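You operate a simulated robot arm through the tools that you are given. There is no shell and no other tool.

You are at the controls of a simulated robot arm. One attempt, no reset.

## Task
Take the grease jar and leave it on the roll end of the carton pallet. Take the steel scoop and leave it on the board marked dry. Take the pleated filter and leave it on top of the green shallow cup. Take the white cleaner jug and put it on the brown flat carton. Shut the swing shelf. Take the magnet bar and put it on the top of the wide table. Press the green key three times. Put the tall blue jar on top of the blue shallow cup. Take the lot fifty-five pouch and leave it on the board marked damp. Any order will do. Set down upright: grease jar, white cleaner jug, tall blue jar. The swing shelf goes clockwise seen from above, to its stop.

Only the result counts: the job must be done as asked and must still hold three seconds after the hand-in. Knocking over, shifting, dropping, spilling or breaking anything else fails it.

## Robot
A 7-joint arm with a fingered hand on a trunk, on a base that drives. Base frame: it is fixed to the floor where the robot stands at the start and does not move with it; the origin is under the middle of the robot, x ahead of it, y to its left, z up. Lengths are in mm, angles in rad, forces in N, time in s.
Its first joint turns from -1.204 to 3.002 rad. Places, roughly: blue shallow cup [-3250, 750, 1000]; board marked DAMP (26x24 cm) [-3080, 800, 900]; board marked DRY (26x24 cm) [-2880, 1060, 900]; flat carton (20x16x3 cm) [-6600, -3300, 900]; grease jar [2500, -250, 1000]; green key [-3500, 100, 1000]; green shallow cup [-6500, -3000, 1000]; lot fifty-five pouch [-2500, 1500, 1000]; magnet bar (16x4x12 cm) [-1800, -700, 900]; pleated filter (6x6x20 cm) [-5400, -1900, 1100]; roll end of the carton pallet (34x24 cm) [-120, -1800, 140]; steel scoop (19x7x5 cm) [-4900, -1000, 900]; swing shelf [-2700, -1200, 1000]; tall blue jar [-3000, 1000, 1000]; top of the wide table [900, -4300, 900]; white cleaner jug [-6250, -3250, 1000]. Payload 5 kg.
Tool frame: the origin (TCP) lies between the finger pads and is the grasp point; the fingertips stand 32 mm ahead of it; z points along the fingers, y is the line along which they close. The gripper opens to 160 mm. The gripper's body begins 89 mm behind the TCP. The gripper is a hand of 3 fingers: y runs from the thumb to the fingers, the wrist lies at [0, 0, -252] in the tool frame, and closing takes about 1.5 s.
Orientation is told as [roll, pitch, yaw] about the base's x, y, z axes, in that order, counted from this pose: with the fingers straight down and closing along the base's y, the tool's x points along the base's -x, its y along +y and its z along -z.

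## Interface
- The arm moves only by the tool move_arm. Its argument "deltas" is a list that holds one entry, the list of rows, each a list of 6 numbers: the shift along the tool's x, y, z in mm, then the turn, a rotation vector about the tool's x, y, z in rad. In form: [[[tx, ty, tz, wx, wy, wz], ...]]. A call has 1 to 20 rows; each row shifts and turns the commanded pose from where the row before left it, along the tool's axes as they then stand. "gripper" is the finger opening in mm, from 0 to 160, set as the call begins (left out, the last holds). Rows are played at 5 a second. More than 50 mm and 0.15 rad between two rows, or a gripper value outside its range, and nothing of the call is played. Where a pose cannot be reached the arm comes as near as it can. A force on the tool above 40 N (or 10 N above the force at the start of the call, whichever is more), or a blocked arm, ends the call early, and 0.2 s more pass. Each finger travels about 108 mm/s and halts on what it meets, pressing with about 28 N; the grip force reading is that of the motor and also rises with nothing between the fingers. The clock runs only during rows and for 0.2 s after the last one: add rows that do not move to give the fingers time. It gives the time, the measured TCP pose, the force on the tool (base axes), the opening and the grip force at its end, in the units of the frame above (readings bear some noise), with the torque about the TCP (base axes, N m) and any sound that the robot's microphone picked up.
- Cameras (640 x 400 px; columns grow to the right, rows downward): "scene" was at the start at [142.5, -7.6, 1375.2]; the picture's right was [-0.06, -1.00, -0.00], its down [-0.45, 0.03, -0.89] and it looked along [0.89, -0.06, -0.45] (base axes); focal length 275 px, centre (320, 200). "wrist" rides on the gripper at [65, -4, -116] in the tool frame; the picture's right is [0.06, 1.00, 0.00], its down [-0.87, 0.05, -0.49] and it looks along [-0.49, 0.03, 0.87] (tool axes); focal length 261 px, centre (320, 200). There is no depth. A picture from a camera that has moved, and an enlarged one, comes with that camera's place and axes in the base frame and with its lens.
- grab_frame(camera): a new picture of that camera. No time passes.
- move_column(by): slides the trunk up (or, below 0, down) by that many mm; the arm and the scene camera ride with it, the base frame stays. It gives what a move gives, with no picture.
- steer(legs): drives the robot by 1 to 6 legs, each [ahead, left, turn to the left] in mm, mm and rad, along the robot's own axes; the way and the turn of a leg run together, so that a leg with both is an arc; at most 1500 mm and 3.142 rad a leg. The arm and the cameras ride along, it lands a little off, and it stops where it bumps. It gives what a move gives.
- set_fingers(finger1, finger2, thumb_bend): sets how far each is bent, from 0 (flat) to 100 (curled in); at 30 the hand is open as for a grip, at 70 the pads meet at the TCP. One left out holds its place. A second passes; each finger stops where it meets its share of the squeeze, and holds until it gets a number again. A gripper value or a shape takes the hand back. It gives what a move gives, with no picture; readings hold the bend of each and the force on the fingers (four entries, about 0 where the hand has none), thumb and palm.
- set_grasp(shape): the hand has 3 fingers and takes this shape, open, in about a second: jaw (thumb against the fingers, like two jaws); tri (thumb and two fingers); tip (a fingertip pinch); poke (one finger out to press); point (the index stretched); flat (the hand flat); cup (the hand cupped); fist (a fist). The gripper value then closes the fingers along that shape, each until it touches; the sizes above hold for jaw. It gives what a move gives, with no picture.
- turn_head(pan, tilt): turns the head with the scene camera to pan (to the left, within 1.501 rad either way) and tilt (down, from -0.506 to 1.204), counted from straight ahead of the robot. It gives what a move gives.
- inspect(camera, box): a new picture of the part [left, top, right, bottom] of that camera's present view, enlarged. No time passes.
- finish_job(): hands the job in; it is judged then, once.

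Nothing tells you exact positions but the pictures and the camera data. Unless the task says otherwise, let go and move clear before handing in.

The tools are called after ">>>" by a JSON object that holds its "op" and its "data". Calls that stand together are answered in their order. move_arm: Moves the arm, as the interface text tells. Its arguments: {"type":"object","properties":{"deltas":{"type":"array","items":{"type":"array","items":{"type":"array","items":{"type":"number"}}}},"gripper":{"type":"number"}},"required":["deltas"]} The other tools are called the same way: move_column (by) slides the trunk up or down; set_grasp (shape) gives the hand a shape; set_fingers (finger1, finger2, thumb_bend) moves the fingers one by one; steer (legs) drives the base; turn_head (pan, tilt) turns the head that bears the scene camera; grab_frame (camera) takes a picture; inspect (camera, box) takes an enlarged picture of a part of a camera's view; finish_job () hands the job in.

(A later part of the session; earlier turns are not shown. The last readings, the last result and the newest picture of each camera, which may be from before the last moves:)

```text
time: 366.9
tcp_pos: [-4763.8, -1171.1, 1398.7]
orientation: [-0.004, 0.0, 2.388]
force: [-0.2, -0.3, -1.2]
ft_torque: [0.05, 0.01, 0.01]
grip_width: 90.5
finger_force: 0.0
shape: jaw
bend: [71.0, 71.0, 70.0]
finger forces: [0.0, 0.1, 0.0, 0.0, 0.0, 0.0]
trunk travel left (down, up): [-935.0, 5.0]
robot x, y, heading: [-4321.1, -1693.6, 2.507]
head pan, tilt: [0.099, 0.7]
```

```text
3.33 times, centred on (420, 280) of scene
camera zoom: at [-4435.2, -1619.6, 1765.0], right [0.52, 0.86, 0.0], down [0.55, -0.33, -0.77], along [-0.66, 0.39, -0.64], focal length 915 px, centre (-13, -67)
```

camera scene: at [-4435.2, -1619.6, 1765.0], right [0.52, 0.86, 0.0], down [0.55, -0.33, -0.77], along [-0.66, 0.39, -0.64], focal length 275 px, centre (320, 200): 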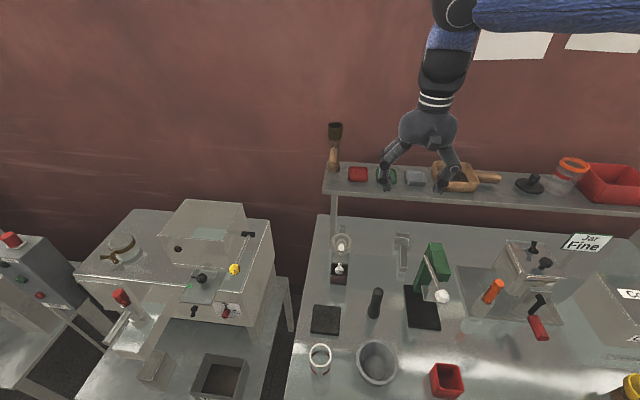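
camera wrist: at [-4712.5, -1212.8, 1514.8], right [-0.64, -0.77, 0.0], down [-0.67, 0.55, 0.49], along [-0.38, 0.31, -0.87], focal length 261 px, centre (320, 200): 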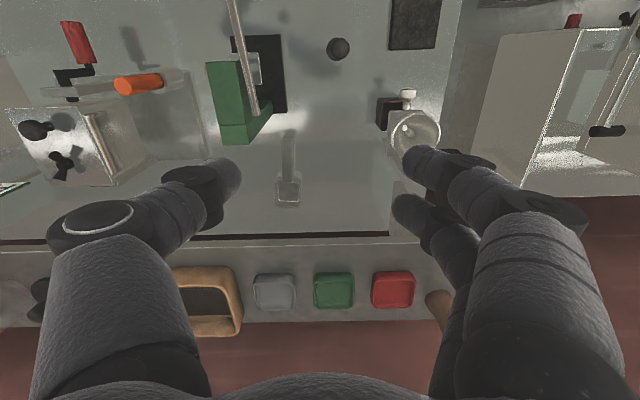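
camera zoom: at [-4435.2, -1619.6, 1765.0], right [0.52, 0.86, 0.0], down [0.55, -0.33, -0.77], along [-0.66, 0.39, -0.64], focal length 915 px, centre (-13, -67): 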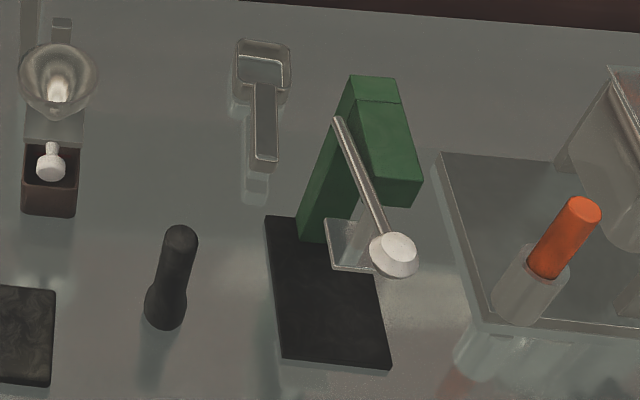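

>>> {"op": "move_arm", "data": {"deltas": [[[-37, -16, 0, 0, 0, 0], [-37, -16, 0, 0, 0, 0], [-37, -16, 0, 0, 0, 0], [-37, -16, 0, 0, 0, 0], [0, 0, 45, 0, 0, 0], [0, 0, 45, 0, 0, 0], [0, 0, 45, 0, 0, 0], [0, 0, 0, 0, 0, 0]]]}}

>>> {"op": "grab_frame", "data": {"camera": "wrist"}}

>>> {"op": "grab_frame", "data": {"camera": "scene"}}

```text
time: 368.7
tcp_pos: [-4828.2, -1021.3, 1264.2]
orientation: [-0.002, -0.002, 2.388]
force: [0.2, -0.3, 0.9]
ft_torque: [0.04, 0.0, 0.02]
grip_width: 90.4
finger_force: 0.2
shape: jaw
bend: [71.0, 71.0, 70.0]
finger forces: [0.0, 0.1, 0.0, 0.0, 0.0, 0.0]
trunk travel left (down, up): [-935.0, 5.0]
robot x, y, heading: [-4324.5, -1690.9, 2.497]
head pan, tilt: [0.099, 0.7]
```

```text
taken
camera wrist: at [-4778.3, -1062.8, 1379.9], right [-0.64, -0.77, 0.0], down [-0.67, 0.55, 0.49], along [-0.38, 0.32, -0.87], focal length 261 px, centre (320, 200)
```

wrist: 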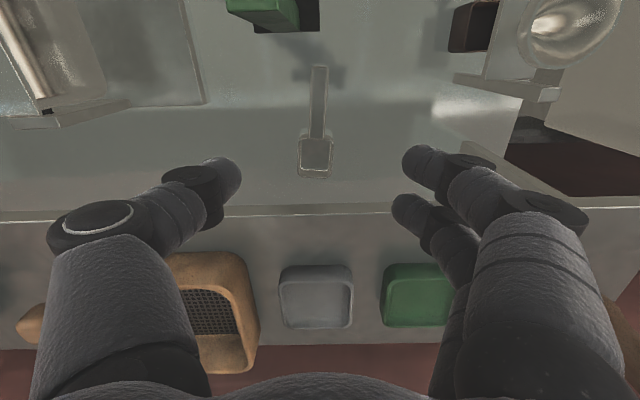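

```text
taken
camera scene: at [-4434.8, -1621.1, 1765.1], right [0.51, 0.86, 0.0], down [0.55, -0.33, -0.77], along [-0.66, 0.39, -0.64], focal length 275 px, centre (320, 200)
```

scene: 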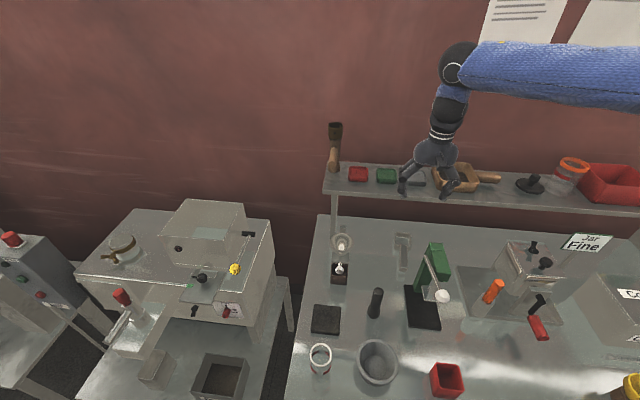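

>>> {"op": "move_arm", "data": {"deltas": [[[0, 0, 45, 0, 0, 0], [0, 0, 45, 0, 0, 0], [0, 0, 45, 0, 0, 0], [0, 0, 45, 0, 0, 0], [0, 0, 45, 0, 0, 0], [0, 0, 39, 0, 0, 0], [0, 0, 0, 0, 0, 0]]]}}

>>> {"op": "grab_frame", "data": {"camera": "wrist"}}

>>> {"op": "inspect", "data": {"camera": "scene", "box": [350, 120, 500, 310]}}

```text
time: 370.3
tcp_pos: [-4826.3, -1020.0, 1001.9]
orientation: [-0.002, -0.002, 2.389]
force: [0.3, 0.6, 0.3]
ft_torque: [0.03, 0.03, -0.01]
grip_width: 90.2
finger_force: 0.1
shape: jaw
bend: [71.0, 71.0, 70.0]
finger forces: [0.0, 0.0, 0.1, 0.0, 0.0, 0.1]
trunk travel left (down, up): [-935.0, 5.0]
robot x, y, heading: [-4324.8, -1692.7, 2.503]
head pan, tilt: [0.099, 0.7]
```

```text
taken
camera wrist: at [-4775.0, -1061.4, 1117.5], right [-0.64, -0.77, 0.0], down [-0.67, 0.55, 0.49], along [-0.38, 0.32, -0.87], focal length 261 px, centre (320, 200)
```

wrist: 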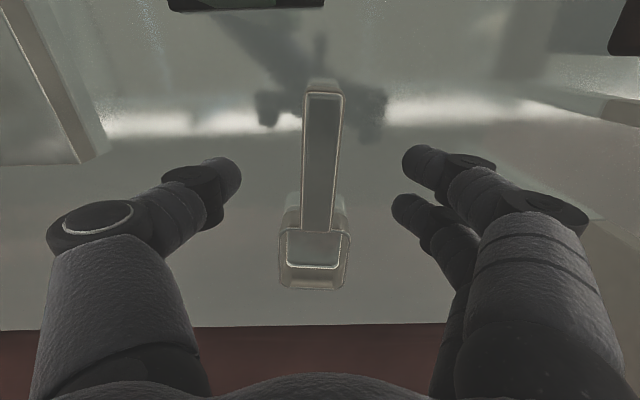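

```text
2.11 times, centred on (425, 215) of scene
camera zoom: at [-4434.9, -1620.6, 1765.0], right [0.51, 0.86, 0.0], down [0.55, -0.33, -0.77], along [-0.66, 0.39, -0.64], focal length 578 px, centre (99, 168)
```

zoom: 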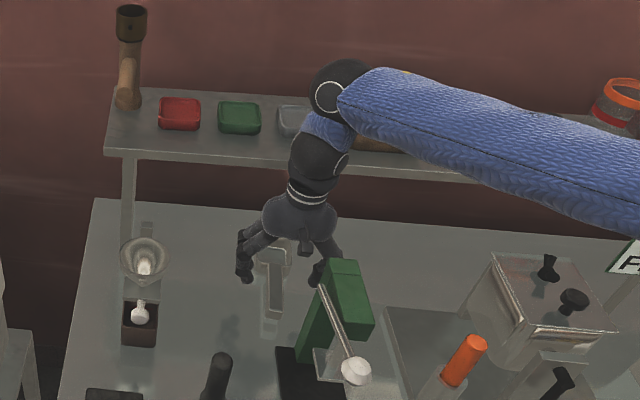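

>>> {"op": "move_arm", "data": {"deltas": [[[0, 0, 30, 0, 0, 0], [0, 0, 25, 0, 0, 0], [0, 0, 16, 0, 0, 0], [0, 0, 0, 0, 0, 0]]]}}

>>> {"op": "inspect", "data": {"camera": "scene", "box": [370, 200, 460, 310]}}

>>> {"op": "grab_frame", "data": {"camera": "wrist"}}

```text
time: 371.3
tcp_pos: [-4828.5, -1022.8, 931.4]
orientation: [0.001, -0.004, 2.388]
force: [1.1, 1.0, 20.0]
ft_torque: [-0.79, 0.7, -0.01]
grip_width: 89.3
finger_force: 0.0
shape: jaw
bend: [72.0, 72.0, 70.0]
finger forces: [10.2, 9.3, 0.0, 0.0, 0.1, 0.0]
trunk travel left (down, up): [-935.0, 5.0]
robot x, y, heading: [-4322.9, -1698.2, 2.501]
head pan, tilt: [0.099, 0.7]
```

```text
3.64 times, centred on (415, 255) of scene
camera zoom: at [-4434.3, -1621.3, 1765.4], right [0.51, 0.86, 0.0], down [0.55, -0.33, -0.77], along [-0.66, 0.39, -0.64], focal length 999 px, centre (-26, 0)
```

zoom: 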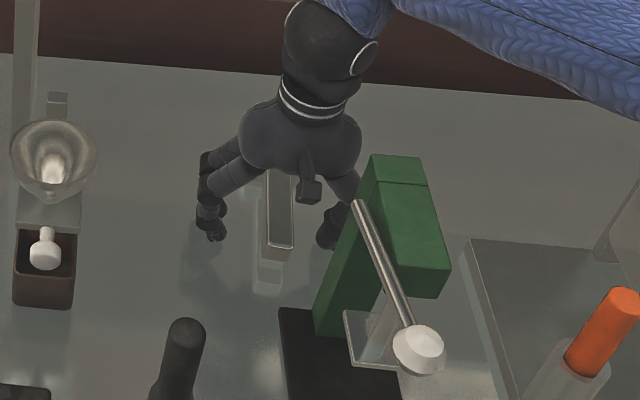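

```text
taken
camera wrist: at [-4777.2, -1064.8, 1047.9], right [-0.64, -0.77, 0.0], down [-0.67, 0.55, 0.49], along [-0.38, 0.32, -0.87], focal length 261 px, centre (320, 200)
```

wrist: 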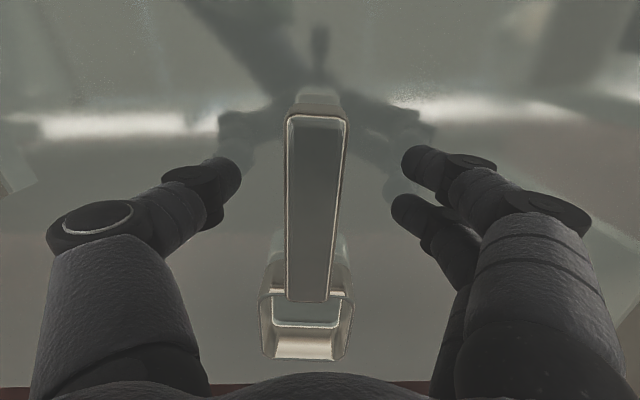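

>>> {"op": "move_arm", "data": {"deltas": [[[0, 0, -4, 0, 0, 0], [0, 0, 0, 0, 0, 0]]]}}

>>> {"op": "move_arm", "data": {"deltas": [[[0, 0, 0, 0, 0, 0], [0, 0, 0, 0, 0, 0], [0, 0, 0, 0, 0, 0], [0, 0, 0, 0, 0, 0], [0, 0, 0, 0, 0, 0], [0, 0, 0, 0, 0, 0], [0, 0, 0, 0, 0, 0], [0, 0, 0, 0, 0, 0]]], "gripper": 5}}

>>> {"op": "inspect", "data": {"camera": "scene", "box": [370, 200, 460, 310]}}

>>> {"op": "grab_frame", "data": {"camera": "wrist"}}

```text
time: 371.9
tcp_pos: [-4828.2, -1023.4, 935.6]
orientation: [-0.001, 0.0, 2.388]
force: [0.2, -0.3, 1.0]
ft_torque: [-0.01, -0.01, -0.01]
grip_width: 90.1
finger_force: 0.1
shape: jaw
bend: [72.0, 72.0, 70.0]
finger forces: [0.0, 0.1, 0.0, 0.0, 0.0, 0.0]
trunk travel left (down, up): [-935.0, 5.0]
robot x, y, heading: [-4321.1, -1693.4, 2.506]
head pan, tilt: [0.099, 0.7]
```

```text
time: 373.7
tcp_pos: [-4829.4, -1023.4, 934.6]
orientation: [-0.003, 0.001, 2.389]
force: [0.6, 0.1, -0.2]
ft_torque: [-0.01, -0.03, -0.03]
grip_width: 21.3
finger_force: 28.2
shape: jaw
bend: [72.0, 72.0, 70.0]
finger forces: [11.6, 11.6, 0.0, 0.1, 25.1, 0.0]
trunk travel left (down, up): [-935.0, 5.0]
robot x, y, heading: [-4322.3, -1692.3, 2.501]
head pan, tilt: [0.099, 0.7]
```

```text
3.64 times, centred on (415, 255) of scene
camera zoom: at [-4435.4, -1620.0, 1764.9], right [0.51, 0.86, 0.0], down [0.55, -0.33, -0.76], along [-0.66, 0.39, -0.64], focal length 999 px, centre (-26, 0)
```

zoom: 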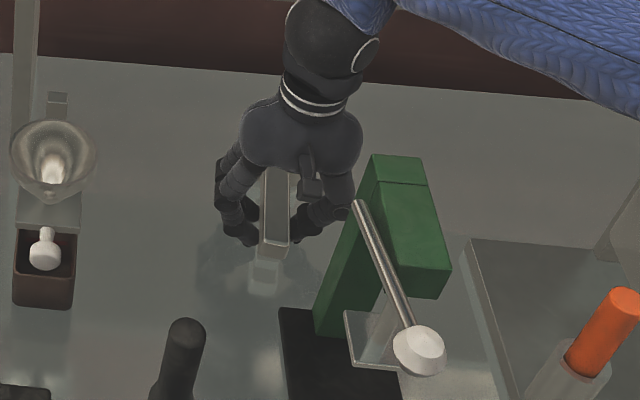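

```text
taken
camera wrist: at [-4777.5, -1064.3, 1050.5], right [-0.64, -0.77, 0.0], down [-0.67, 0.55, 0.49], along [-0.38, 0.31, -0.87], focal length 261 px, centre (320, 200)
```

wrist: 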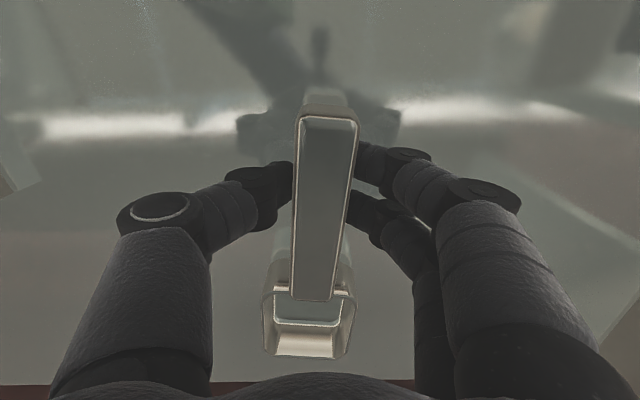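

Gripped on the handle at full squeeze. Lifting slowly.

>>> {"op": "move_arm", "data": {"deltas": [[[0, 0, -5, 0, 0, 0], [0, 0, -10, 0, 0, 0], [0, 0, -20, 0, 0, 0], [0, 0, -20, 0, 0, 0], [0, 0, 0, 0, 0, 0]]]}}

>>> {"op": "grab_frame", "data": {"camera": "wrist"}}

>>> {"op": "inspect", "data": {"camera": "scene", "box": [370, 200, 460, 310]}}

```text
time: 374.9
tcp_pos: [-4827.0, -1023.2, 990.5]
orientation: [-0.002, -0.001, 2.391]
force: [-0.5, 0.4, -0.9]
ft_torque: [-0.07, -0.06, 0.0]
grip_width: 21.1
finger_force: 28.3
shape: jaw
bend: [73.0, 72.0, 70.0]
finger forces: [11.2, 12.1, 0.1, 0.0, 25.6, 0.1]
trunk travel left (down, up): [-935.0, 5.0]
robot x, y, heading: [-4318.8, -1695.2, 2.501]
head pan, tilt: [0.099, 0.7]
```

```text
taken
camera wrist: at [-4776.5, -1064.0, 1106.3], right [-0.64, -0.77, 0.0], down [-0.67, 0.55, 0.49], along [-0.38, 0.31, -0.87], focal length 261 px, centre (320, 200)
```

wrist: 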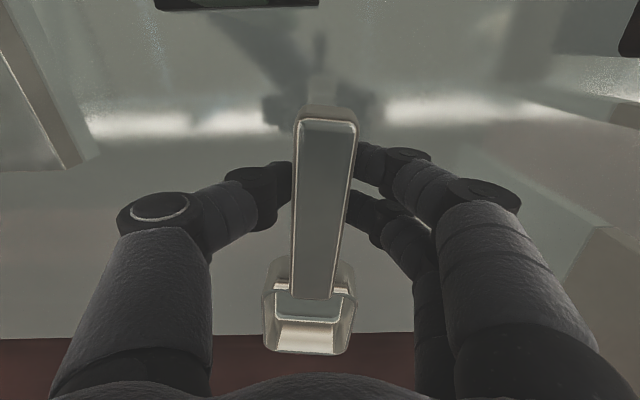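

```text
3.64 times, centred on (415, 255) of scene
camera zoom: at [-4435.8, -1619.6, 1764.9], right [0.51, 0.86, 0.0], down [0.55, -0.33, -0.76], along [-0.66, 0.39, -0.64], focal length 999 px, centre (-26, 0)
```

zoom: 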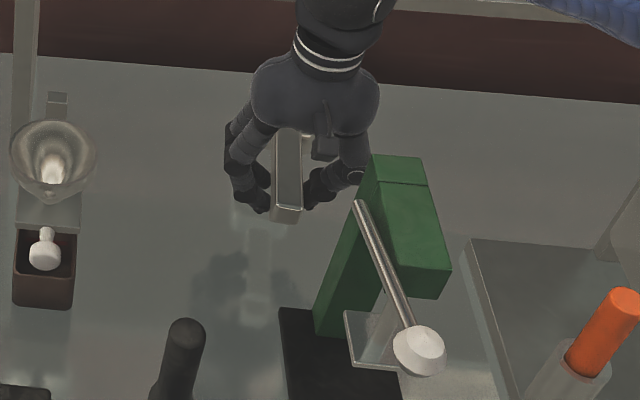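

The scoop is held firmly. Its cup is under the shelf and the green device is in front, so I'll rise a bit, slide left, then pull back before lifting high.

>>> {"op": "move_arm", "data": {"deltas": [[[0, 0, -25, 0, 0, 0], [0, 0, -30, 0, 0, 0], [0, 0, -30, 0, 0, 0], [0, 0, -12, 0, 0, 0], [0, 25, 0, 0, 0, 0], [0, 25, 0, 0, 0, 0], [0, 25, 0, 0, 0, 0], [0, 0, 0, 0, 0, 0]]]}}

>>> {"op": "grab_frame", "data": {"camera": "wrist"}}

>>> {"op": "inspect", "data": {"camera": "scene", "box": [320, 150, 470, 310]}}

```text
time: 376.7
tcp_pos: [-4879.1, -1076.7, 1089.3]
orientation: [-0.002, 0.0, 2.388]
force: [0.6, -0.1, -0.6]
ft_torque: [-0.08, -0.04, 0.02]
grip_width: 21.1
finger_force: 28.2
shape: jaw
bend: [73.0, 72.0, 70.0]
finger forces: [11.1, 12.1, 0.0, 0.1, 25.4, 0.0]
trunk travel left (down, up): [-935.0, 5.0]
robot x, y, heading: [-4324.1, -1693.5, 2.503]
head pan, tilt: [0.099, 0.7]
```

```text
taken
camera wrist: at [-4828.7, -1118.4, 1204.6], right [-0.64, -0.77, 0.0], down [-0.67, 0.55, 0.49], along [-0.38, 0.31, -0.87], focal length 261 px, centre (320, 200)
```

wrist: 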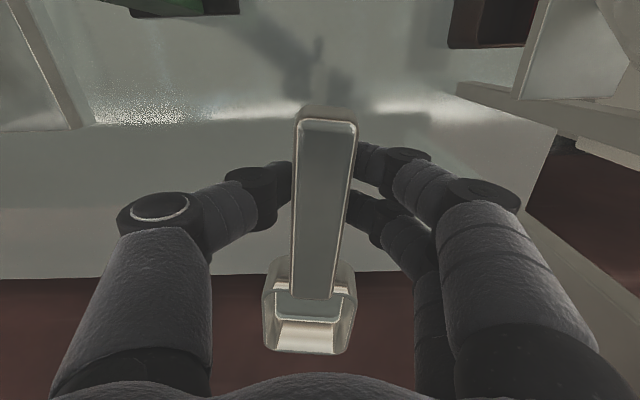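

```text
2.50 times, centred on (395, 230) of scene
camera zoom: at [-4434.9, -1619.4, 1764.9], right [0.51, 0.86, 0.0], down [0.55, -0.33, -0.76], along [-0.66, 0.39, -0.64], focal length 686 px, centre (132, 125)
```

zoom: 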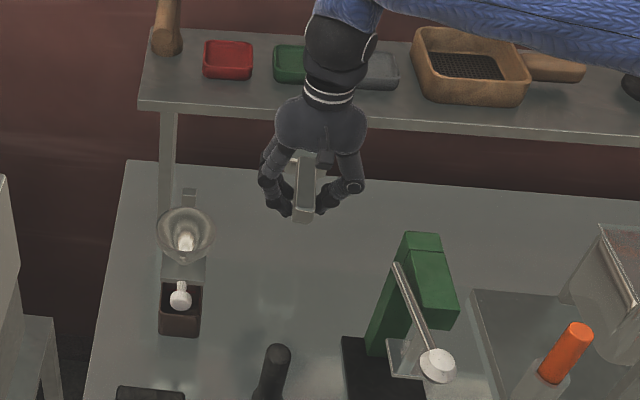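

>>> {"op": "move_arm", "data": {"deltas": [[[30, 0, 0, 0, 0, 0], [40, 0, 0, 0, 0, 0], [40, 0, 0, 0, 0, 0], [40, 0, 0, 0, 0, 0], [30, 0, 0, 0, 0, 0], [0, 0, 0, 0, 0, 0]]]}}

>>> {"op": "inspect", "data": {"camera": "scene", "box": [320, 150, 470, 310]}}

```text
time: 378.1
tcp_pos: [-4748.0, -1198.3, 1086.3]
orientation: [-0.003, 0.0, 2.39]
force: [-0.6, -0.1, -1.7]
ft_torque: [-0.06, -0.07, -0.02]
grip_width: 21.3
finger_force: 27.9
shape: jaw
bend: [73.0, 72.0, 70.0]
finger forces: [11.1, 12.0, 0.1, 0.0, 25.2, 0.0]
trunk travel left (down, up): [-935.0, 5.0]
robot x, y, heading: [-4327.1, -1694.5, 2.501]
head pan, tilt: [0.099, 0.7]
```

```text
2.50 times, centred on (395, 230) of scene
camera zoom: at [-4436.0, -1619.7, 1764.9], right [0.51, 0.86, 0.0], down [0.55, -0.33, -0.76], along [-0.66, 0.39, -0.64], focal length 686 px, centre (132, 125)
```

zoom: 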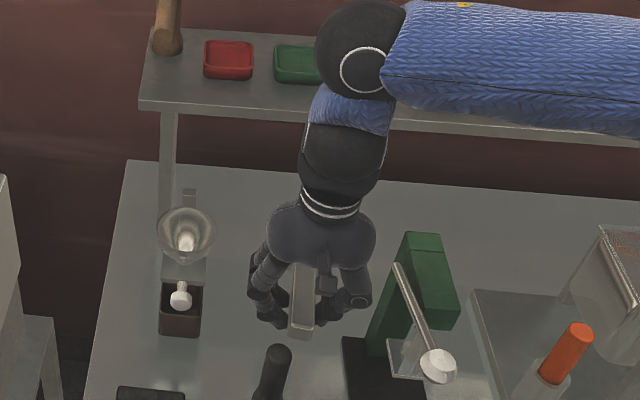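

>>> {"op": "move_arm", "data": {"deltas": [[[0, 0, -40, 0, 0, 0], [0, 0, -45, 0, 0, 0], [0, 0, -45, 0, 0, 0], [0, 0, -45, 0, 0, 0], [0, 0, -45, 0, 0, 0], [10, 0, -45, 0, 0, 0], [20, -10, -40, 0, 0, 0], [20, -10, 0, 0, 0, 0], [0, 0, 0, 0, 0, 0]]]}}

>>> {"op": "steer", "data": {"legs": [[-80, -900, 0]]}}

>>> {"op": "turn_head", "data": {"pan": -0.6, "tilt": 0.45}}

>>> {"op": "grab_frame", "data": {"camera": "scene"}}

>>> {"op": "turn_head", "data": {"pan": -1.4, "tilt": 0.45}}

>>> {"op": "grab_frame", "data": {"camera": "scene"}}

```text
time: 380.1
tcp_pos: [-4697.8, -1220.8, 1390.0]
orientation: [-0.001, 0.0, 2.39]
force: [0.1, 0.3, -1.5]
ft_torque: [-0.03, -0.06, -0.01]
grip_width: 21.3
finger_force: 27.8
shape: jaw
bend: [73.0, 72.0, 70.0]
finger forces: [11.4, 11.7, 0.1, 0.0, 25.2, 0.0]
trunk travel left (down, up): [-935.0, 5.0]
robot x, y, heading: [-4323.0, -1692.5, 2.503]
head pan, tilt: [0.099, 0.7]
```

```text
time: 384.7
tcp_pos: [-4120.3, -573.0, 1390.3]
orientation: [-0.001, 0.001, 2.394]
force: [0.3, -0.4, -1.9]
ft_torque: [-0.05, -0.05, -0.01]
grip_width: 21.0
finger_force: 27.8
shape: jaw
bend: [73.0, 72.0, 70.0]
finger forces: [11.5, 11.8, 0.0, 0.0, 25.0, 0.0]
trunk travel left (down, up): [-935.0, 5.0]
robot x, y, heading: [-3742.2, -1045.1, 2.505]
head pan, tilt: [0.099, 0.7]
```

```text
time: 385.8
tcp_pos: [-4121.2, -575.0, 1389.8]
orientation: [0.0, -0.002, 2.395]
force: [0.4, 0.7, -1.6]
ft_torque: [-0.05, -0.09, -0.01]
grip_width: 21.1
finger_force: 28.5
shape: jaw
bend: [73.0, 72.0, 70.0]
finger forces: [11.4, 11.9, 0.0, 0.0, 25.0, 0.1]
trunk travel left (down, up): [-935.0, 5.0]
robot x, y, heading: [-3743.7, -1041.9, 2.51]
head pan, tilt: [-0.6, 0.45]
```

```text
taken
camera scene: at [-3814.1, -928.4, 1787.1], right [0.94, 0.33, 0.0], down [0.14, -0.41, -0.9], along [-0.3, 0.85, -0.44], focal length 275 px, centre (320, 200)
```

scene: 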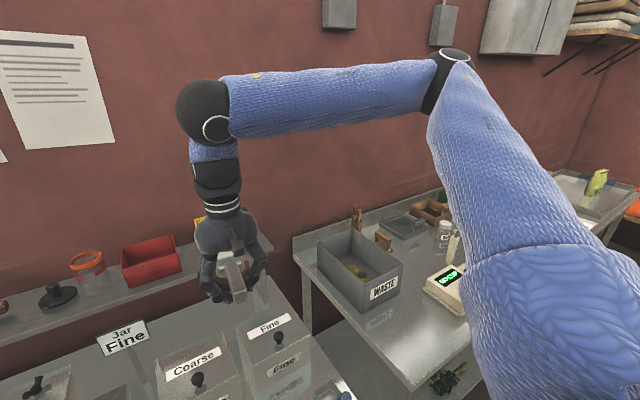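

```text
time: 386.9
tcp_pos: [-4121.5, -574.4, 1389.5]
orientation: [-0.001, 0.001, 2.396]
force: [0.1, 0.2, -1.0]
ft_torque: [-0.07, -0.06, 0.01]
grip_width: 21.0
finger_force: 28.4
shape: jaw
bend: [73.0, 72.0, 70.0]
finger forces: [11.4, 11.8, 0.0, 0.0, 24.9, 0.0]
trunk travel left (down, up): [-935.0, 5.0]
robot x, y, heading: [-3741.3, -1043.4, 2.509]
head pan, tilt: [-1.4, 0.45]
```

```text
taken
camera scene: at [-3742.6, -932.7, 1787.1], right [0.9, -0.45, 0.0], down [-0.19, -0.39, -0.9], along [0.4, 0.81, -0.44], focal length 275 px, centre (320, 200)
```

scene: 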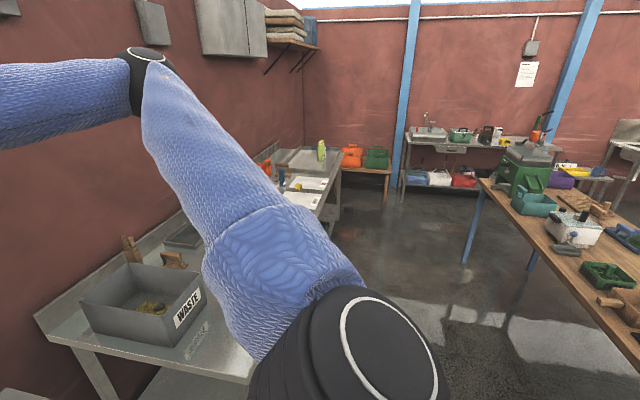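

>>> {"op": "steer", "data": {"legs": [[-60, -900, 0]]}}

>>> {"op": "turn_head", "data": {"pan": -0.35, "tilt": 0.5}}

>>> {"op": "grab_frame", "data": {"camera": "scene"}}

>>> {"op": "turn_head", "data": {"pan": 0.4, "tilt": 0.5}}

>>> {"op": "grab_frame", "data": {"camera": "scene"}}

```text
time: 391.9
tcp_pos: [-3539.5, 148.0, 1390.1]
orientation: [-0.002, -0.001, 2.427]
force: [-0.3, -0.3, -0.7]
ft_torque: [-0.07, -0.02, 0.01]
grip_width: 21.2
finger_force: 28.1
shape: jaw
bend: [73.0, 72.0, 70.0]
finger forces: [11.4, 11.8, 0.0, 0.0, 25.0, 0.0]
trunk travel left (down, up): [-935.0, 5.0]
robot x, y, heading: [-3148.1, -307.0, 2.54]
head pan, tilt: [-1.4, 0.45]
```

```text
time: 393.2
tcp_pos: [-3540.0, 149.5, 1389.9]
orientation: [-0.001, 0.0, 2.426]
force: [0.3, 0.5, -1.4]
ft_torque: [-0.06, 0.0, -0.01]
grip_width: 21.4
finger_force: 27.4
shape: jaw
bend: [73.0, 72.0, 70.0]
finger forces: [11.4, 11.8, 0.0, 0.1, 24.9, 0.1]
trunk travel left (down, up): [-935.0, 5.0]
robot x, y, heading: [-3144.3, -310.4, 2.539]
head pan, tilt: [-0.351, 0.499]
```

```text
taken
camera scene: at [-3241.3, -207.0, 1782.6], right [0.82, 0.58, 0.0], down [0.28, -0.39, -0.88], along [-0.51, 0.72, -0.48], focal length 275 px, centre (320, 200)
```

scene: 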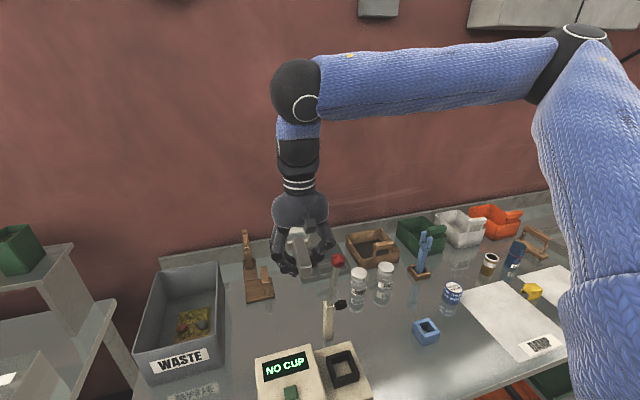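

```text
time: 394.3
tcp_pos: [-3539.9, 150.1, 1389.0]
orientation: [-0.002, -0.002, 2.426]
force: [0.4, 0.0, -1.1]
ft_torque: [-0.06, -0.09, 0.0]
grip_width: 21.3
finger_force: 28.0
shape: jaw
bend: [73.0, 72.0, 70.0]
finger forces: [11.5, 11.7, 0.0, 0.0, 24.9, 0.0]
trunk travel left (down, up): [-935.0, 5.0]
robot x, y, heading: [-3150.3, -312.2, 2.544]
head pan, tilt: [0.4, 0.499]
```

```text
taken
camera scene: at [-3277.8, -262.9, 1782.7], right [0.2, 0.98, 0.0], down [0.47, -0.1, -0.88], along [-0.86, 0.18, -0.48], focal length 275 px, centre (320, 200)
```

scene: 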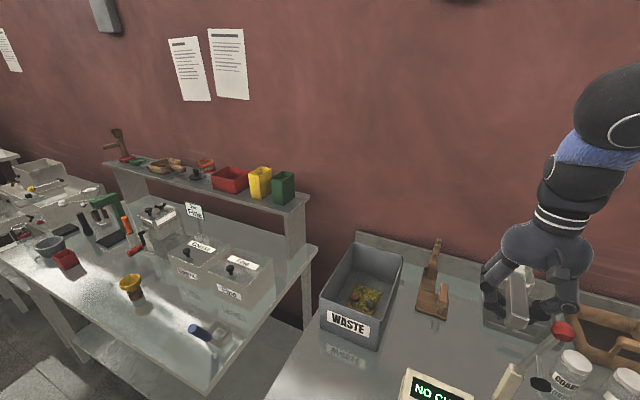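

The green key is on a little dispenser ("NO CUP" display), and the boards, jars and cup are farther right. Moving on to face the boards.

>>> {"op": "steer", "data": {"legs": [[0, -830, 0]]}}

>>> {"op": "turn_head", "data": {"pan": 0.15, "tilt": 0.65}}

>>> {"op": "grab_frame", "data": {"camera": "scene"}}

>>> {"op": "grab_frame", "data": {"camera": "wrist"}}

>>> {"op": "turn_head", "data": {"pan": -0.6, "tilt": 0.5}}

>>> {"op": "grab_frame", "data": {"camera": "scene"}}

```text
time: 398.6
tcp_pos: [-3073.6, 818.4, 1390.8]
orientation: [-0.002, 0.001, 2.417]
force: [-0.3, 0.3, -1.0]
ft_torque: [-0.03, -0.06, -0.01]
grip_width: 20.8
finger_force: 28.0
shape: jaw
bend: [73.0, 72.0, 70.0]
finger forces: [11.4, 11.8, 0.0, 0.1, 24.9, 0.1]
trunk travel left (down, up): [-935.0, 5.0]
robot x, y, heading: [-2682.4, 357.6, 2.532]
head pan, tilt: [0.4, 0.499]
```

```text
time: 399.4
tcp_pos: [-3072.8, 818.4, 1389.9]
orientation: [0.0, -0.002, 2.418]
force: [0.8, 0.1, -0.8]
ft_torque: [-0.06, -0.1, -0.01]
grip_width: 21.0
finger_force: 27.6
shape: jaw
bend: [73.0, 72.0, 70.0]
finger forces: [11.5, 11.8, 0.0, 0.0, 24.9, 0.0]
trunk travel left (down, up): [-935.0, 5.0]
robot x, y, heading: [-2682.8, 357.6, 2.529]
head pan, tilt: [0.15, 0.649]
```

```text
taken
camera scene: at [-2803.0, 424.2, 1769.3], right [0.44, 0.9, 0.0], down [0.54, -0.27, -0.8], along [-0.71, 0.35, -0.6], focal length 275 px, centre (320, 200)
```

scene: 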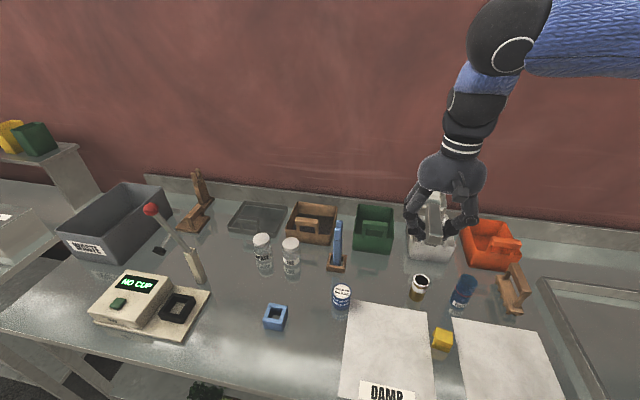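

```text
taken
camera wrist: at [-3020.9, 779.0, 1505.3], right [-0.61, -0.79, 0.0], down [-0.69, 0.53, 0.49], along [-0.39, 0.3, -0.87], focal length 261 px, centre (320, 200)
```

wrist: 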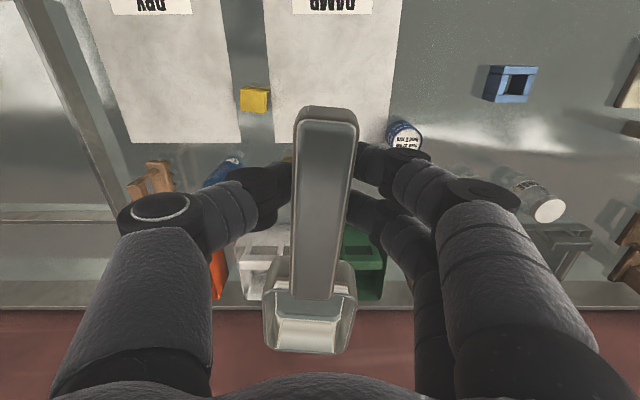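

```text
time: 400.5
tcp_pos: [-3073.5, 818.8, 1389.9]
orientation: [-0.001, -0.002, 2.419]
force: [-0.8, -1.0, -1.5]
ft_torque: [-0.02, -0.06, 0.0]
grip_width: 20.9
finger_force: 28.2
shape: jaw
bend: [73.0, 72.0, 70.0]
finger forces: [11.5, 11.8, 0.0, 0.1, 25.0, 0.0]
trunk travel left (down, up): [-935.0, 5.0]
robot x, y, heading: [-2682.1, 356.2, 2.531]
head pan, tilt: [-0.6, 0.499]
```

```text
taken
camera scene: at [-2757.3, 470.6, 1782.6], right [0.94, 0.35, 0.0], down [0.17, -0.45, -0.88], along [-0.31, 0.82, -0.48], focal length 275 px, centre (320, 200)
```

scene: 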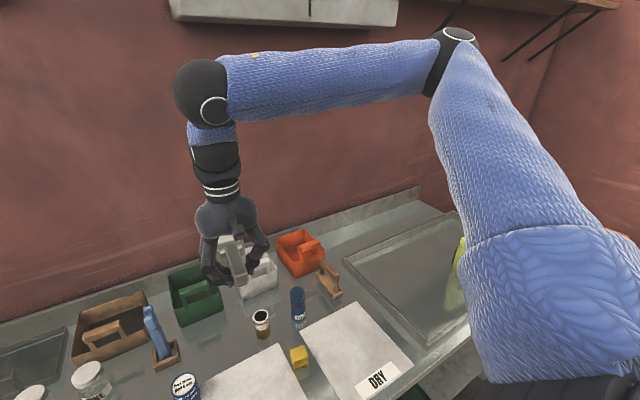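

The DAMP and DRY boards are in clear view. I'll bring the scoop over the DRY board.

>>> {"op": "move_arm", "data": {"deltas": [[[7, -39, 0, 0, 0, 0], [7, -39, 0, 0, 0, 0], [7, -39, 0, 0, 0, 0], [7, -39, 0, 0, 0, 0], [7, -39, 0, 0, 0, 0], [7, -39, 0, 0, 0, 0], [7, -39, 0, 0, 0, 0], [7, -39, 0, 0, 0, 0], [0, 0, 45, 0, 0, 0], [0, 0, 45, 0, 0, 0], [0, 0, 45, 0, 0, 0], [0, 0, 45, 0, 0, 0], [0, 0, 45, 0, 0, 0], [0, 0, 0, 0, 0, 0]]]}}

>>> {"op": "grab_frame", "data": {"camera": "wrist"}}

>>> {"op": "turn_head", "data": {"pan": -0.3, "tilt": 0.7}}

>>> {"op": "grab_frame", "data": {"camera": "scene"}}

```text
time: 403.5
tcp_pos: [-2827.9, 1017.0, 1167.3]
orientation: [-0.001, 0.001, 2.417]
force: [0.5, 0.1, -3.3]
ft_torque: [-0.02, 0.02, 0.0]
grip_width: 21.3
finger_force: 28.1
shape: jaw
bend: [73.0, 72.0, 71.0]
finger forces: [12.7, 12.5, 0.1, 0.0, 25.3, 0.1]
out of reach, approached as far as the arm can: row 8
trunk travel left (down, up): [-935.0, 5.0]
robot x, y, heading: [-2683.6, 351.9, 2.529]
head pan, tilt: [-0.6, 0.499]
```

```text
taken
camera wrist: at [-2776.0, 977.1, 1281.6], right [-0.61, -0.79, 0.0], down [-0.69, 0.53, 0.49], along [-0.39, 0.3, -0.87], focal length 261 px, centre (320, 200)
```

wrist: 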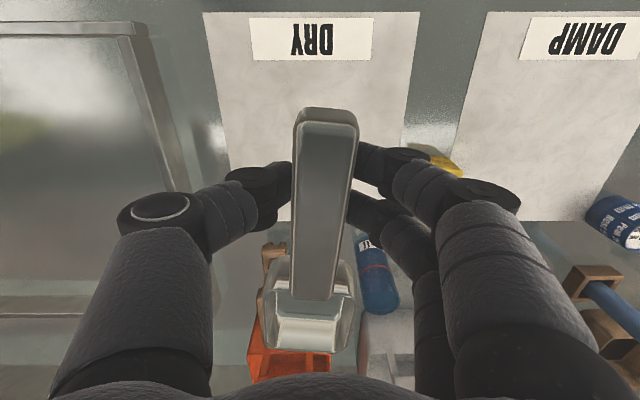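

```text
time: 404.3
tcp_pos: [-2830.4, 1016.5, 1170.0]
orientation: [-0.002, -0.007, 2.417]
force: [-0.4, 0.5, -1.8]
ft_torque: [-0.05, -0.08, -0.01]
grip_width: 21.2
finger_force: 28.0
shape: jaw
bend: [73.0, 72.0, 71.0]
finger forces: [12.8, 12.1, 0.1, 0.1, 25.1, 0.0]
trunk travel left (down, up): [-935.0, 5.0]
robot x, y, heading: [-2684.9, 357.7, 2.525]
head pan, tilt: [-0.3, 0.7]
```

```text
taken
camera scene: at [-2776.9, 452.0, 1765.0], right [0.79, 0.61, 0.0], down [0.39, -0.51, -0.77], along [-0.47, 0.61, -0.64], focal length 275 px, centre (320, 200)
```

scene: 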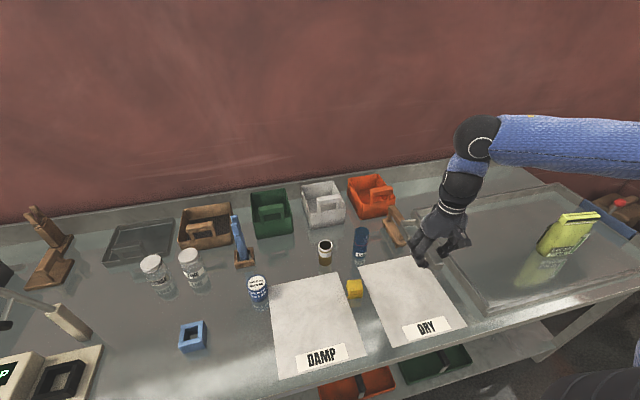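

>>> {"op": "move_arm", "data": {"deltas": [[[15, 0, 35, 0, 0, 0], [12, 0, 40, 0, 0, 0], [0, 0, 40, 0, 0, 0], [0, 0, 40, 0, 0, 0], [0, 0, 40, 0, 0, 0], [0, 0, 15, 0, 0, 0], [0, 0, 0, 0, 0, 0]]]}}

>>> {"op": "grab_frame", "data": {"camera": "wrist"}}

>>> {"op": "inspect", "data": {"camera": "scene", "box": [330, 210, 490, 350]}}

```text
time: 405.9
tcp_pos: [-2809.3, 996.1, 954.6]
orientation: [-0.003, -0.002, 2.417]
force: [-0.1, 0.6, -0.5]
ft_torque: [-0.06, -0.08, -0.02]
grip_width: 20.9
finger_force: 28.1
shape: jaw
bend: [73.0, 72.0, 71.0]
finger forces: [13.2, 12.0, 0.0, 0.0, 24.9, 0.0]
trunk travel left (down, up): [-935.0, 5.0]
robot x, y, heading: [-2681.2, 356.8, 2.528]
head pan, tilt: [-0.3, 0.7]
```

```text
taken
camera wrist: at [-2756.9, 955.9, 1070.0], right [-0.61, -0.79, 0.0], down [-0.69, 0.53, 0.49], along [-0.39, 0.3, -0.87], focal length 261 px, centre (320, 200)
```

wrist: 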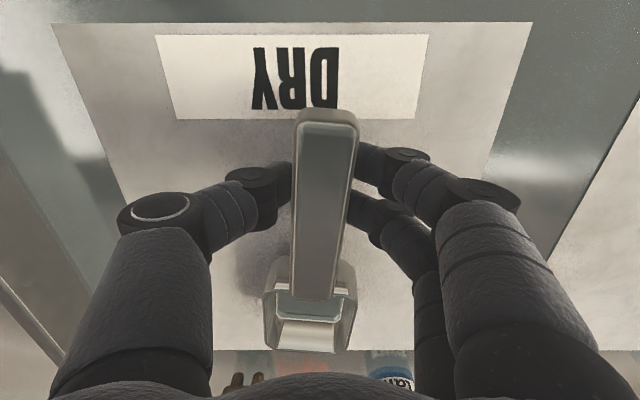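

```text
2.86 times, centred on (410, 280) of scene
camera zoom: at [-2777.6, 452.2, 1765.0], right [0.79, 0.61, 0.0], down [0.39, -0.51, -0.76], along [-0.47, 0.6, -0.64], focal length 785 px, centre (63, -29)
```

zoom: 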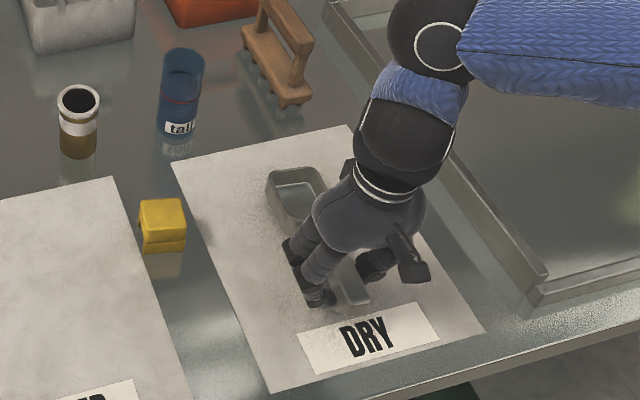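

Nicely centred over the DRY board. Lowering to contact in small steps.

>>> {"op": "move_arm", "data": {"deltas": [[[0, 0, 8, 0, 0, 0], [0, 0, 5, 0, 0, 0], [0, 0, 0, 0, 0, 0]]]}}

>>> {"op": "move_arm", "data": {"deltas": [[[0, 0, 3, 0, 0, 0], [0, 0, 0, 0, 0, 0]]]}}

>>> {"op": "move_arm", "data": {"deltas": [[[0, 0, 3, 0, 0, 0], [0, 0, 0, 0, 0, 0]]]}}

```text
time: 406.7
tcp_pos: [-2810.0, 997.3, 940.1]
orientation: [-0.002, -0.001, 2.417]
force: [-0.8, 0.6, -1.3]
ft_torque: [-0.04, -0.06, -0.03]
grip_width: 21.2
finger_force: 28.3
shape: jaw
bend: [73.0, 72.0, 71.0]
finger forces: [13.2, 11.9, 0.1, 0.1, 24.8, 0.1]
trunk travel left (down, up): [-935.0, 5.0]
robot x, y, heading: [-2684.6, 356.9, 2.531]
head pan, tilt: [-0.3, 0.7]
```

```text
time: 407.3
tcp_pos: [-2808.7, 996.2, 939.0]
orientation: [-0.002, 0.0, 2.417]
force: [-0.3, -0.3, -0.2]
ft_torque: [0.02, -0.02, -0.02]
grip_width: 21.5
finger_force: 28.4
shape: jaw
bend: [73.0, 72.0, 71.0]
finger forces: [13.7, 11.1, 0.0, 0.0, 24.6, 0.1]
trunk travel left (down, up): [-935.0, 5.0]
robot x, y, heading: [-2682.6, 357.4, 2.53]
head pan, tilt: [-0.3, 0.7]
```

```text
time: 407.9
tcp_pos: [-2809.2, 996.8, 936.2]
orientation: [-0.001, -0.002, 2.416]
force: [0.5, -0.5, -0.2]
ft_torque: [0.06, 0.04, 0.0]
grip_width: 21.4
finger_force: 27.6
shape: jaw
bend: [73.0, 72.0, 71.0]
finger forces: [13.9, 10.6, 0.1, 0.0, 24.6, 0.0]
trunk travel left (down, up): [-935.0, 5.0]
robot x, y, heading: [-2686.6, 355.2, 2.528]
head pan, tilt: [-0.3, 0.7]
```

>>> {"op": "move_arm", "data": {"deltas": [[[0, 0, 2, 0, 0, 0], [0, 0, 0, 0, 0, 0]]]}}

>>> {"op": "move_arm", "data": {"deltas": [[[0, 0, 2, 0, 0, 0], [0, 0, 0, 0, 0, 0]]]}}

>>> {"op": "inspect", "data": {"camera": "scene", "box": [370, 230, 460, 330]}}

```text
time: 408.5
tcp_pos: [-2808.1, 995.9, 932.9]
orientation: [-0.001, -0.001, 2.417]
force: [1.1, -0.8, 0.5]
ft_torque: [0.07, -0.02, -0.01]
grip_width: 21.2
finger_force: 28.0
shape: jaw
bend: [73.0, 72.0, 71.0]
finger forces: [14.4, 10.1, 0.1, 0.0, 26.1, 0.0]
trunk travel left (down, up): [-935.0, 5.0]
robot x, y, heading: [-2684.2, 357.6, 2.527]
head pan, tilt: [-0.3, 0.7]
```

```text
time: 409.1
tcp_pos: [-2808.9, 995.7, 933.2]
orientation: [-0.001, -0.004, 2.417]
force: [2.3, 3.8, 14.6]
ft_torque: [0.34, -0.26, -0.03]
grip_width: 21.7
finger_force: 28.2
shape: jaw
bend: [73.0, 72.0, 71.0]
finger forces: [15.7, 11.6, 0.1, 0.0, 38.0, 0.0]
trunk travel left (down, up): [-935.0, 5.0]
robot x, y, heading: [-2684.1, 359.7, 2.53]
head pan, tilt: [-0.3, 0.7]
```

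```text
4.00 times, centred on (415, 280) of scene
camera zoom: at [-2776.6, 451.7, 1765.3], right [0.79, 0.61, 0.0], down [0.39, -0.51, -0.77], along [-0.47, 0.6, -0.64], focal length 1098 px, centre (-60, -120)
```

zoom: 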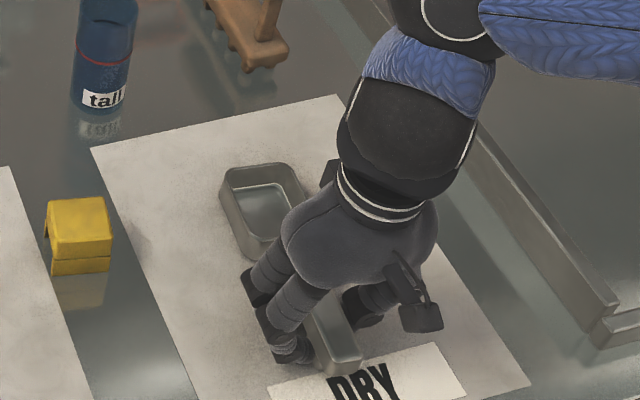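

>>> {"op": "move_arm", "data": {"deltas": [[[0, 0, -2, 0, 0, 0], [0, 0, 0, 0, 0, 0]]]}}

>>> {"op": "move_arm", "data": {"deltas": [[[0, 0, 0, 0, 0, 0], [0, 0, 0, 0, 0, 0], [0, 0, 0, 0, 0, 0], [0, 0, 0, 0, 0, 0]]], "gripper": 60}}

>>> {"op": "move_arm", "data": {"deltas": [[[0, 0, -10, 0, 0, 0], [0, 0, -25, 0, 0, 0], [0, 0, -40, 0, 0, 0], [0, 0, -40, 0, 0, 0], [0, 0, -40, 0, 0, 0], [0, 0, -40, 0, 0, 0], [0, 0, -40, 0, 0, 0], [0, 0, 0, 0, 0, 0]]]}}

>>> {"op": "grab_frame", "data": {"camera": "scene"}}

>>> {"op": "grab_frame", "data": {"camera": "wrist"}}

```text
time: 409.7
tcp_pos: [-2809.7, 995.0, 932.9]
orientation: [-0.001, 0.001, 2.419]
force: [-0.2, 0.3, 0.5]
ft_torque: [0.06, -0.04, -0.07]
grip_width: 21.4
finger_force: 28.1
shape: jaw
bend: [73.0, 72.0, 71.0]
finger forces: [14.7, 10.5, 0.0, 0.0, 26.6, 0.0]
trunk travel left (down, up): [-935.0, 5.0]
robot x, y, heading: [-2684.6, 357.0, 2.526]
head pan, tilt: [-0.3, 0.7]
```

```text
time: 410.7
tcp_pos: [-2809.8, 995.7, 932.1]
orientation: [-0.002, 0.002, 2.417]
force: [-0.1, 0.0, 0.0]
ft_torque: [-0.02, 0.02, 0.03]
grip_width: 59.3
finger_force: 0.1
shape: jaw
bend: [73.0, 73.0, 70.0]
finger forces: [0.1, 0.0, 0.0, 0.0, 0.0, 0.0]
trunk travel left (down, up): [-935.0, 5.0]
robot x, y, heading: [-2685.0, 360.5, 2.536]
head pan, tilt: [-0.3, 0.7]
```

```text
time: 412.7
tcp_pos: [-2709.9, 921.5, 1073.2]
orientation: [-0.037, 0.286, 2.414]
force: [-0.6, -0.3, 0.8]
ft_torque: [0.01, -0.04, -0.02]
grip_width: 59.8
finger_force: 0.1
shape: jaw
bend: [73.0, 73.0, 70.0]
finger forces: [0.1, 0.1, 0.0, 0.1, 0.0, 0.1]
trunk travel left (down, up): [-935.0, 5.0]
robot x, y, heading: [-2684.4, 358.7, 2.528]
head pan, tilt: [-0.3, 0.7]
stopped in row 8: the arm was blocked; the commanded pose is now the measured one
```

```text
taken
camera scene: at [-2777.1, 451.8, 1764.9], right [0.79, 0.61, 0.0], down [0.39, -0.51, -0.77], along [-0.47, 0.6, -0.64], focal length 275 px, centre (320, 200)
```

scene: 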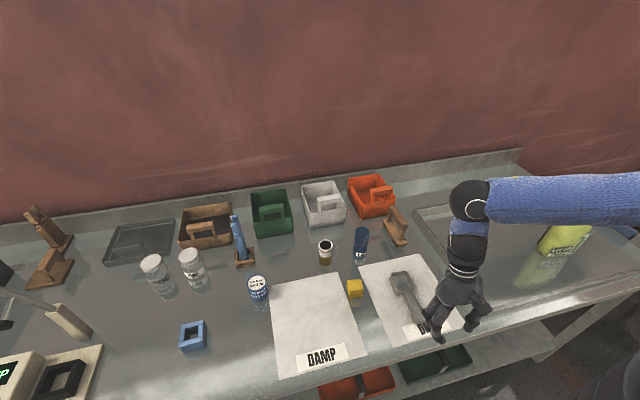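

```text
taken
camera wrist: at [-2686.7, 901.7, 1201.2], right [-0.61, -0.79, -0.02], down [-0.77, 0.59, 0.22], along [-0.17, 0.15, -0.97], focal length 261 px, centre (320, 200)
```

wrist: 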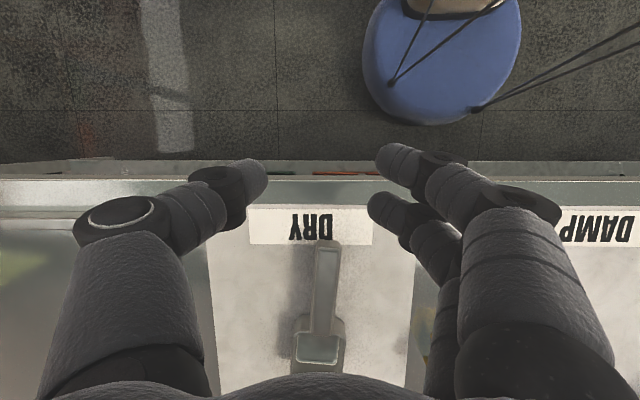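

The scoop rests on the DRY board, but the arm ran into a joint limit while rising. I'll recover with small moves up and to the left.

>>> {"op": "move_arm", "data": {"deltas": [[[0, 10, -15, 0, 0, 0], [0, 15, -20, 0, 0, 0], [0, 20, -20, 0, 0, 0], [0, 20, -20, 0, 0, 0], [0, 0, 0, 0, 0, 0]]]}}

>>> {"op": "grab_frame", "data": {"camera": "scene"}}

```text
time: 413.9
tcp_pos: [-2769.3, 887.5, 1142.8]
orientation: [-0.033, 0.285, 2.412]
force: [0.7, 0.9, 0.8]
ft_torque: [-0.01, 0.02, 0.0]
grip_width: 59.5
finger_force: 0.0
shape: jaw
bend: [73.0, 73.0, 70.0]
finger forces: [0.0, 0.0, 0.0, 0.0, 0.0, 0.0]
trunk travel left (down, up): [-935.0, 5.0]
robot x, y, heading: [-2685.7, 360.8, 2.53]
head pan, tilt: [-0.3, 0.7]
```

```text
taken
camera scene: at [-2775.5, 453.1, 1765.0], right [0.79, 0.61, 0.0], down [0.39, -0.51, -0.76], along [-0.47, 0.6, -0.64], focal length 275 px, centre (320, 200)
```

scene: 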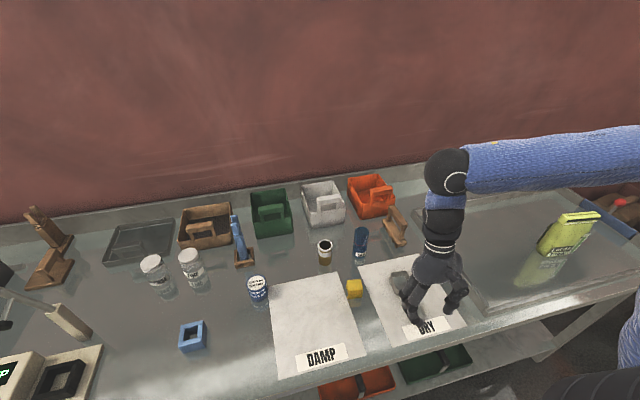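

>>> {"op": "move_arm", "data": {"deltas": [[[0, 0, -30, 0, 0, 0], [0, 20, -30, 0, 0, 0], [0, 20, -30, 0, -0.1, 0], [0, 20, -30, 0, -0.1, 0], [0, 20, -30, 0.03, -0.085, 0], [0, 0, 0, 0, 0, 0]]]}}

>>> {"op": "grab_frame", "data": {"camera": "scene"}}

```text
time: 415.3
tcp_pos: [-2819.9, 869.8, 1224.7]
orientation: [-0.027, 0.216, 2.439]
force: [0.9, -0.2, 0.1]
ft_torque: [-0.03, -0.01, -0.01]
grip_width: 59.8
finger_force: 0.0
shape: jaw
bend: [73.0, 73.0, 70.0]
finger forces: [0.1, 0.0, 0.0, 0.1, 0.0, 0.0]
out of reach, approached as far as the arm can: row 3, 4, 5
trunk travel left (down, up): [-935.0, 5.0]
robot x, y, heading: [-2687.6, 358.6, 2.53]
head pan, tilt: [-0.3, 0.7]
```

```text
taken
camera scene: at [-2773.5, 453.8, 1765.0], right [0.79, 0.61, 0.0], down [0.39, -0.51, -0.77], along [-0.47, 0.6, -0.64], focal length 275 px, centre (320, 200)
```

scene: 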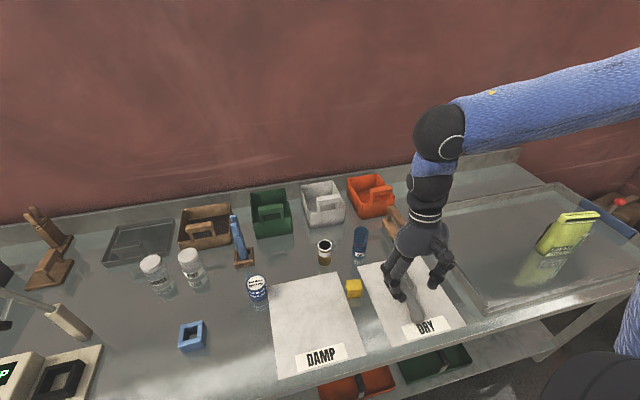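

>>> {"op": "move_arm", "data": {"deltas": [[[0, 30, 0, 0, 0, 0], [0, 40, 0, 0, 0, 0], [0, 40, 0, 0, 0, 0], [-10, 40, 0, 0, -0.08, 0], [-10, 30, 0, 0, -0.08, 0], [-10, 0, 0, 0.02, -0.06, 0], [0, 0, 0, 0, 0, 0]]]}}

>>> {"op": "grab_frame", "data": {"camera": "scene"}}

```text
time: 416.9
tcp_pos: [-2936.4, 773.1, 1218.5]
orientation: [-0.038, 0.103, 2.446]
force: [0.4, 0.0, -0.8]
ft_torque: [0.03, -0.04, 0.04]
grip_width: 60.1
finger_force: 0.1
shape: jaw
bend: [73.0, 73.0, 70.0]
finger forces: [0.1, 0.0, 0.0, 0.0, 0.0, 0.0]
out of reach, approached as far as the arm can: row 2, 4, 5, 6
trunk travel left (down, up): [-935.0, 5.0]
robot x, y, heading: [-2683.0, 356.8, 2.534]
head pan, tilt: [-0.3, 0.7]
```

```text
taken
camera scene: at [-2778.4, 451.2, 1764.9], right [0.79, 0.61, 0.0], down [0.4, -0.51, -0.76], along [-0.47, 0.6, -0.64], focal length 275 px, centre (320, 200)
```

scene: 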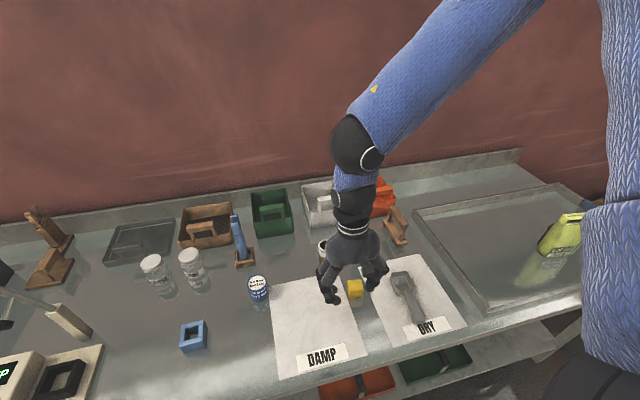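

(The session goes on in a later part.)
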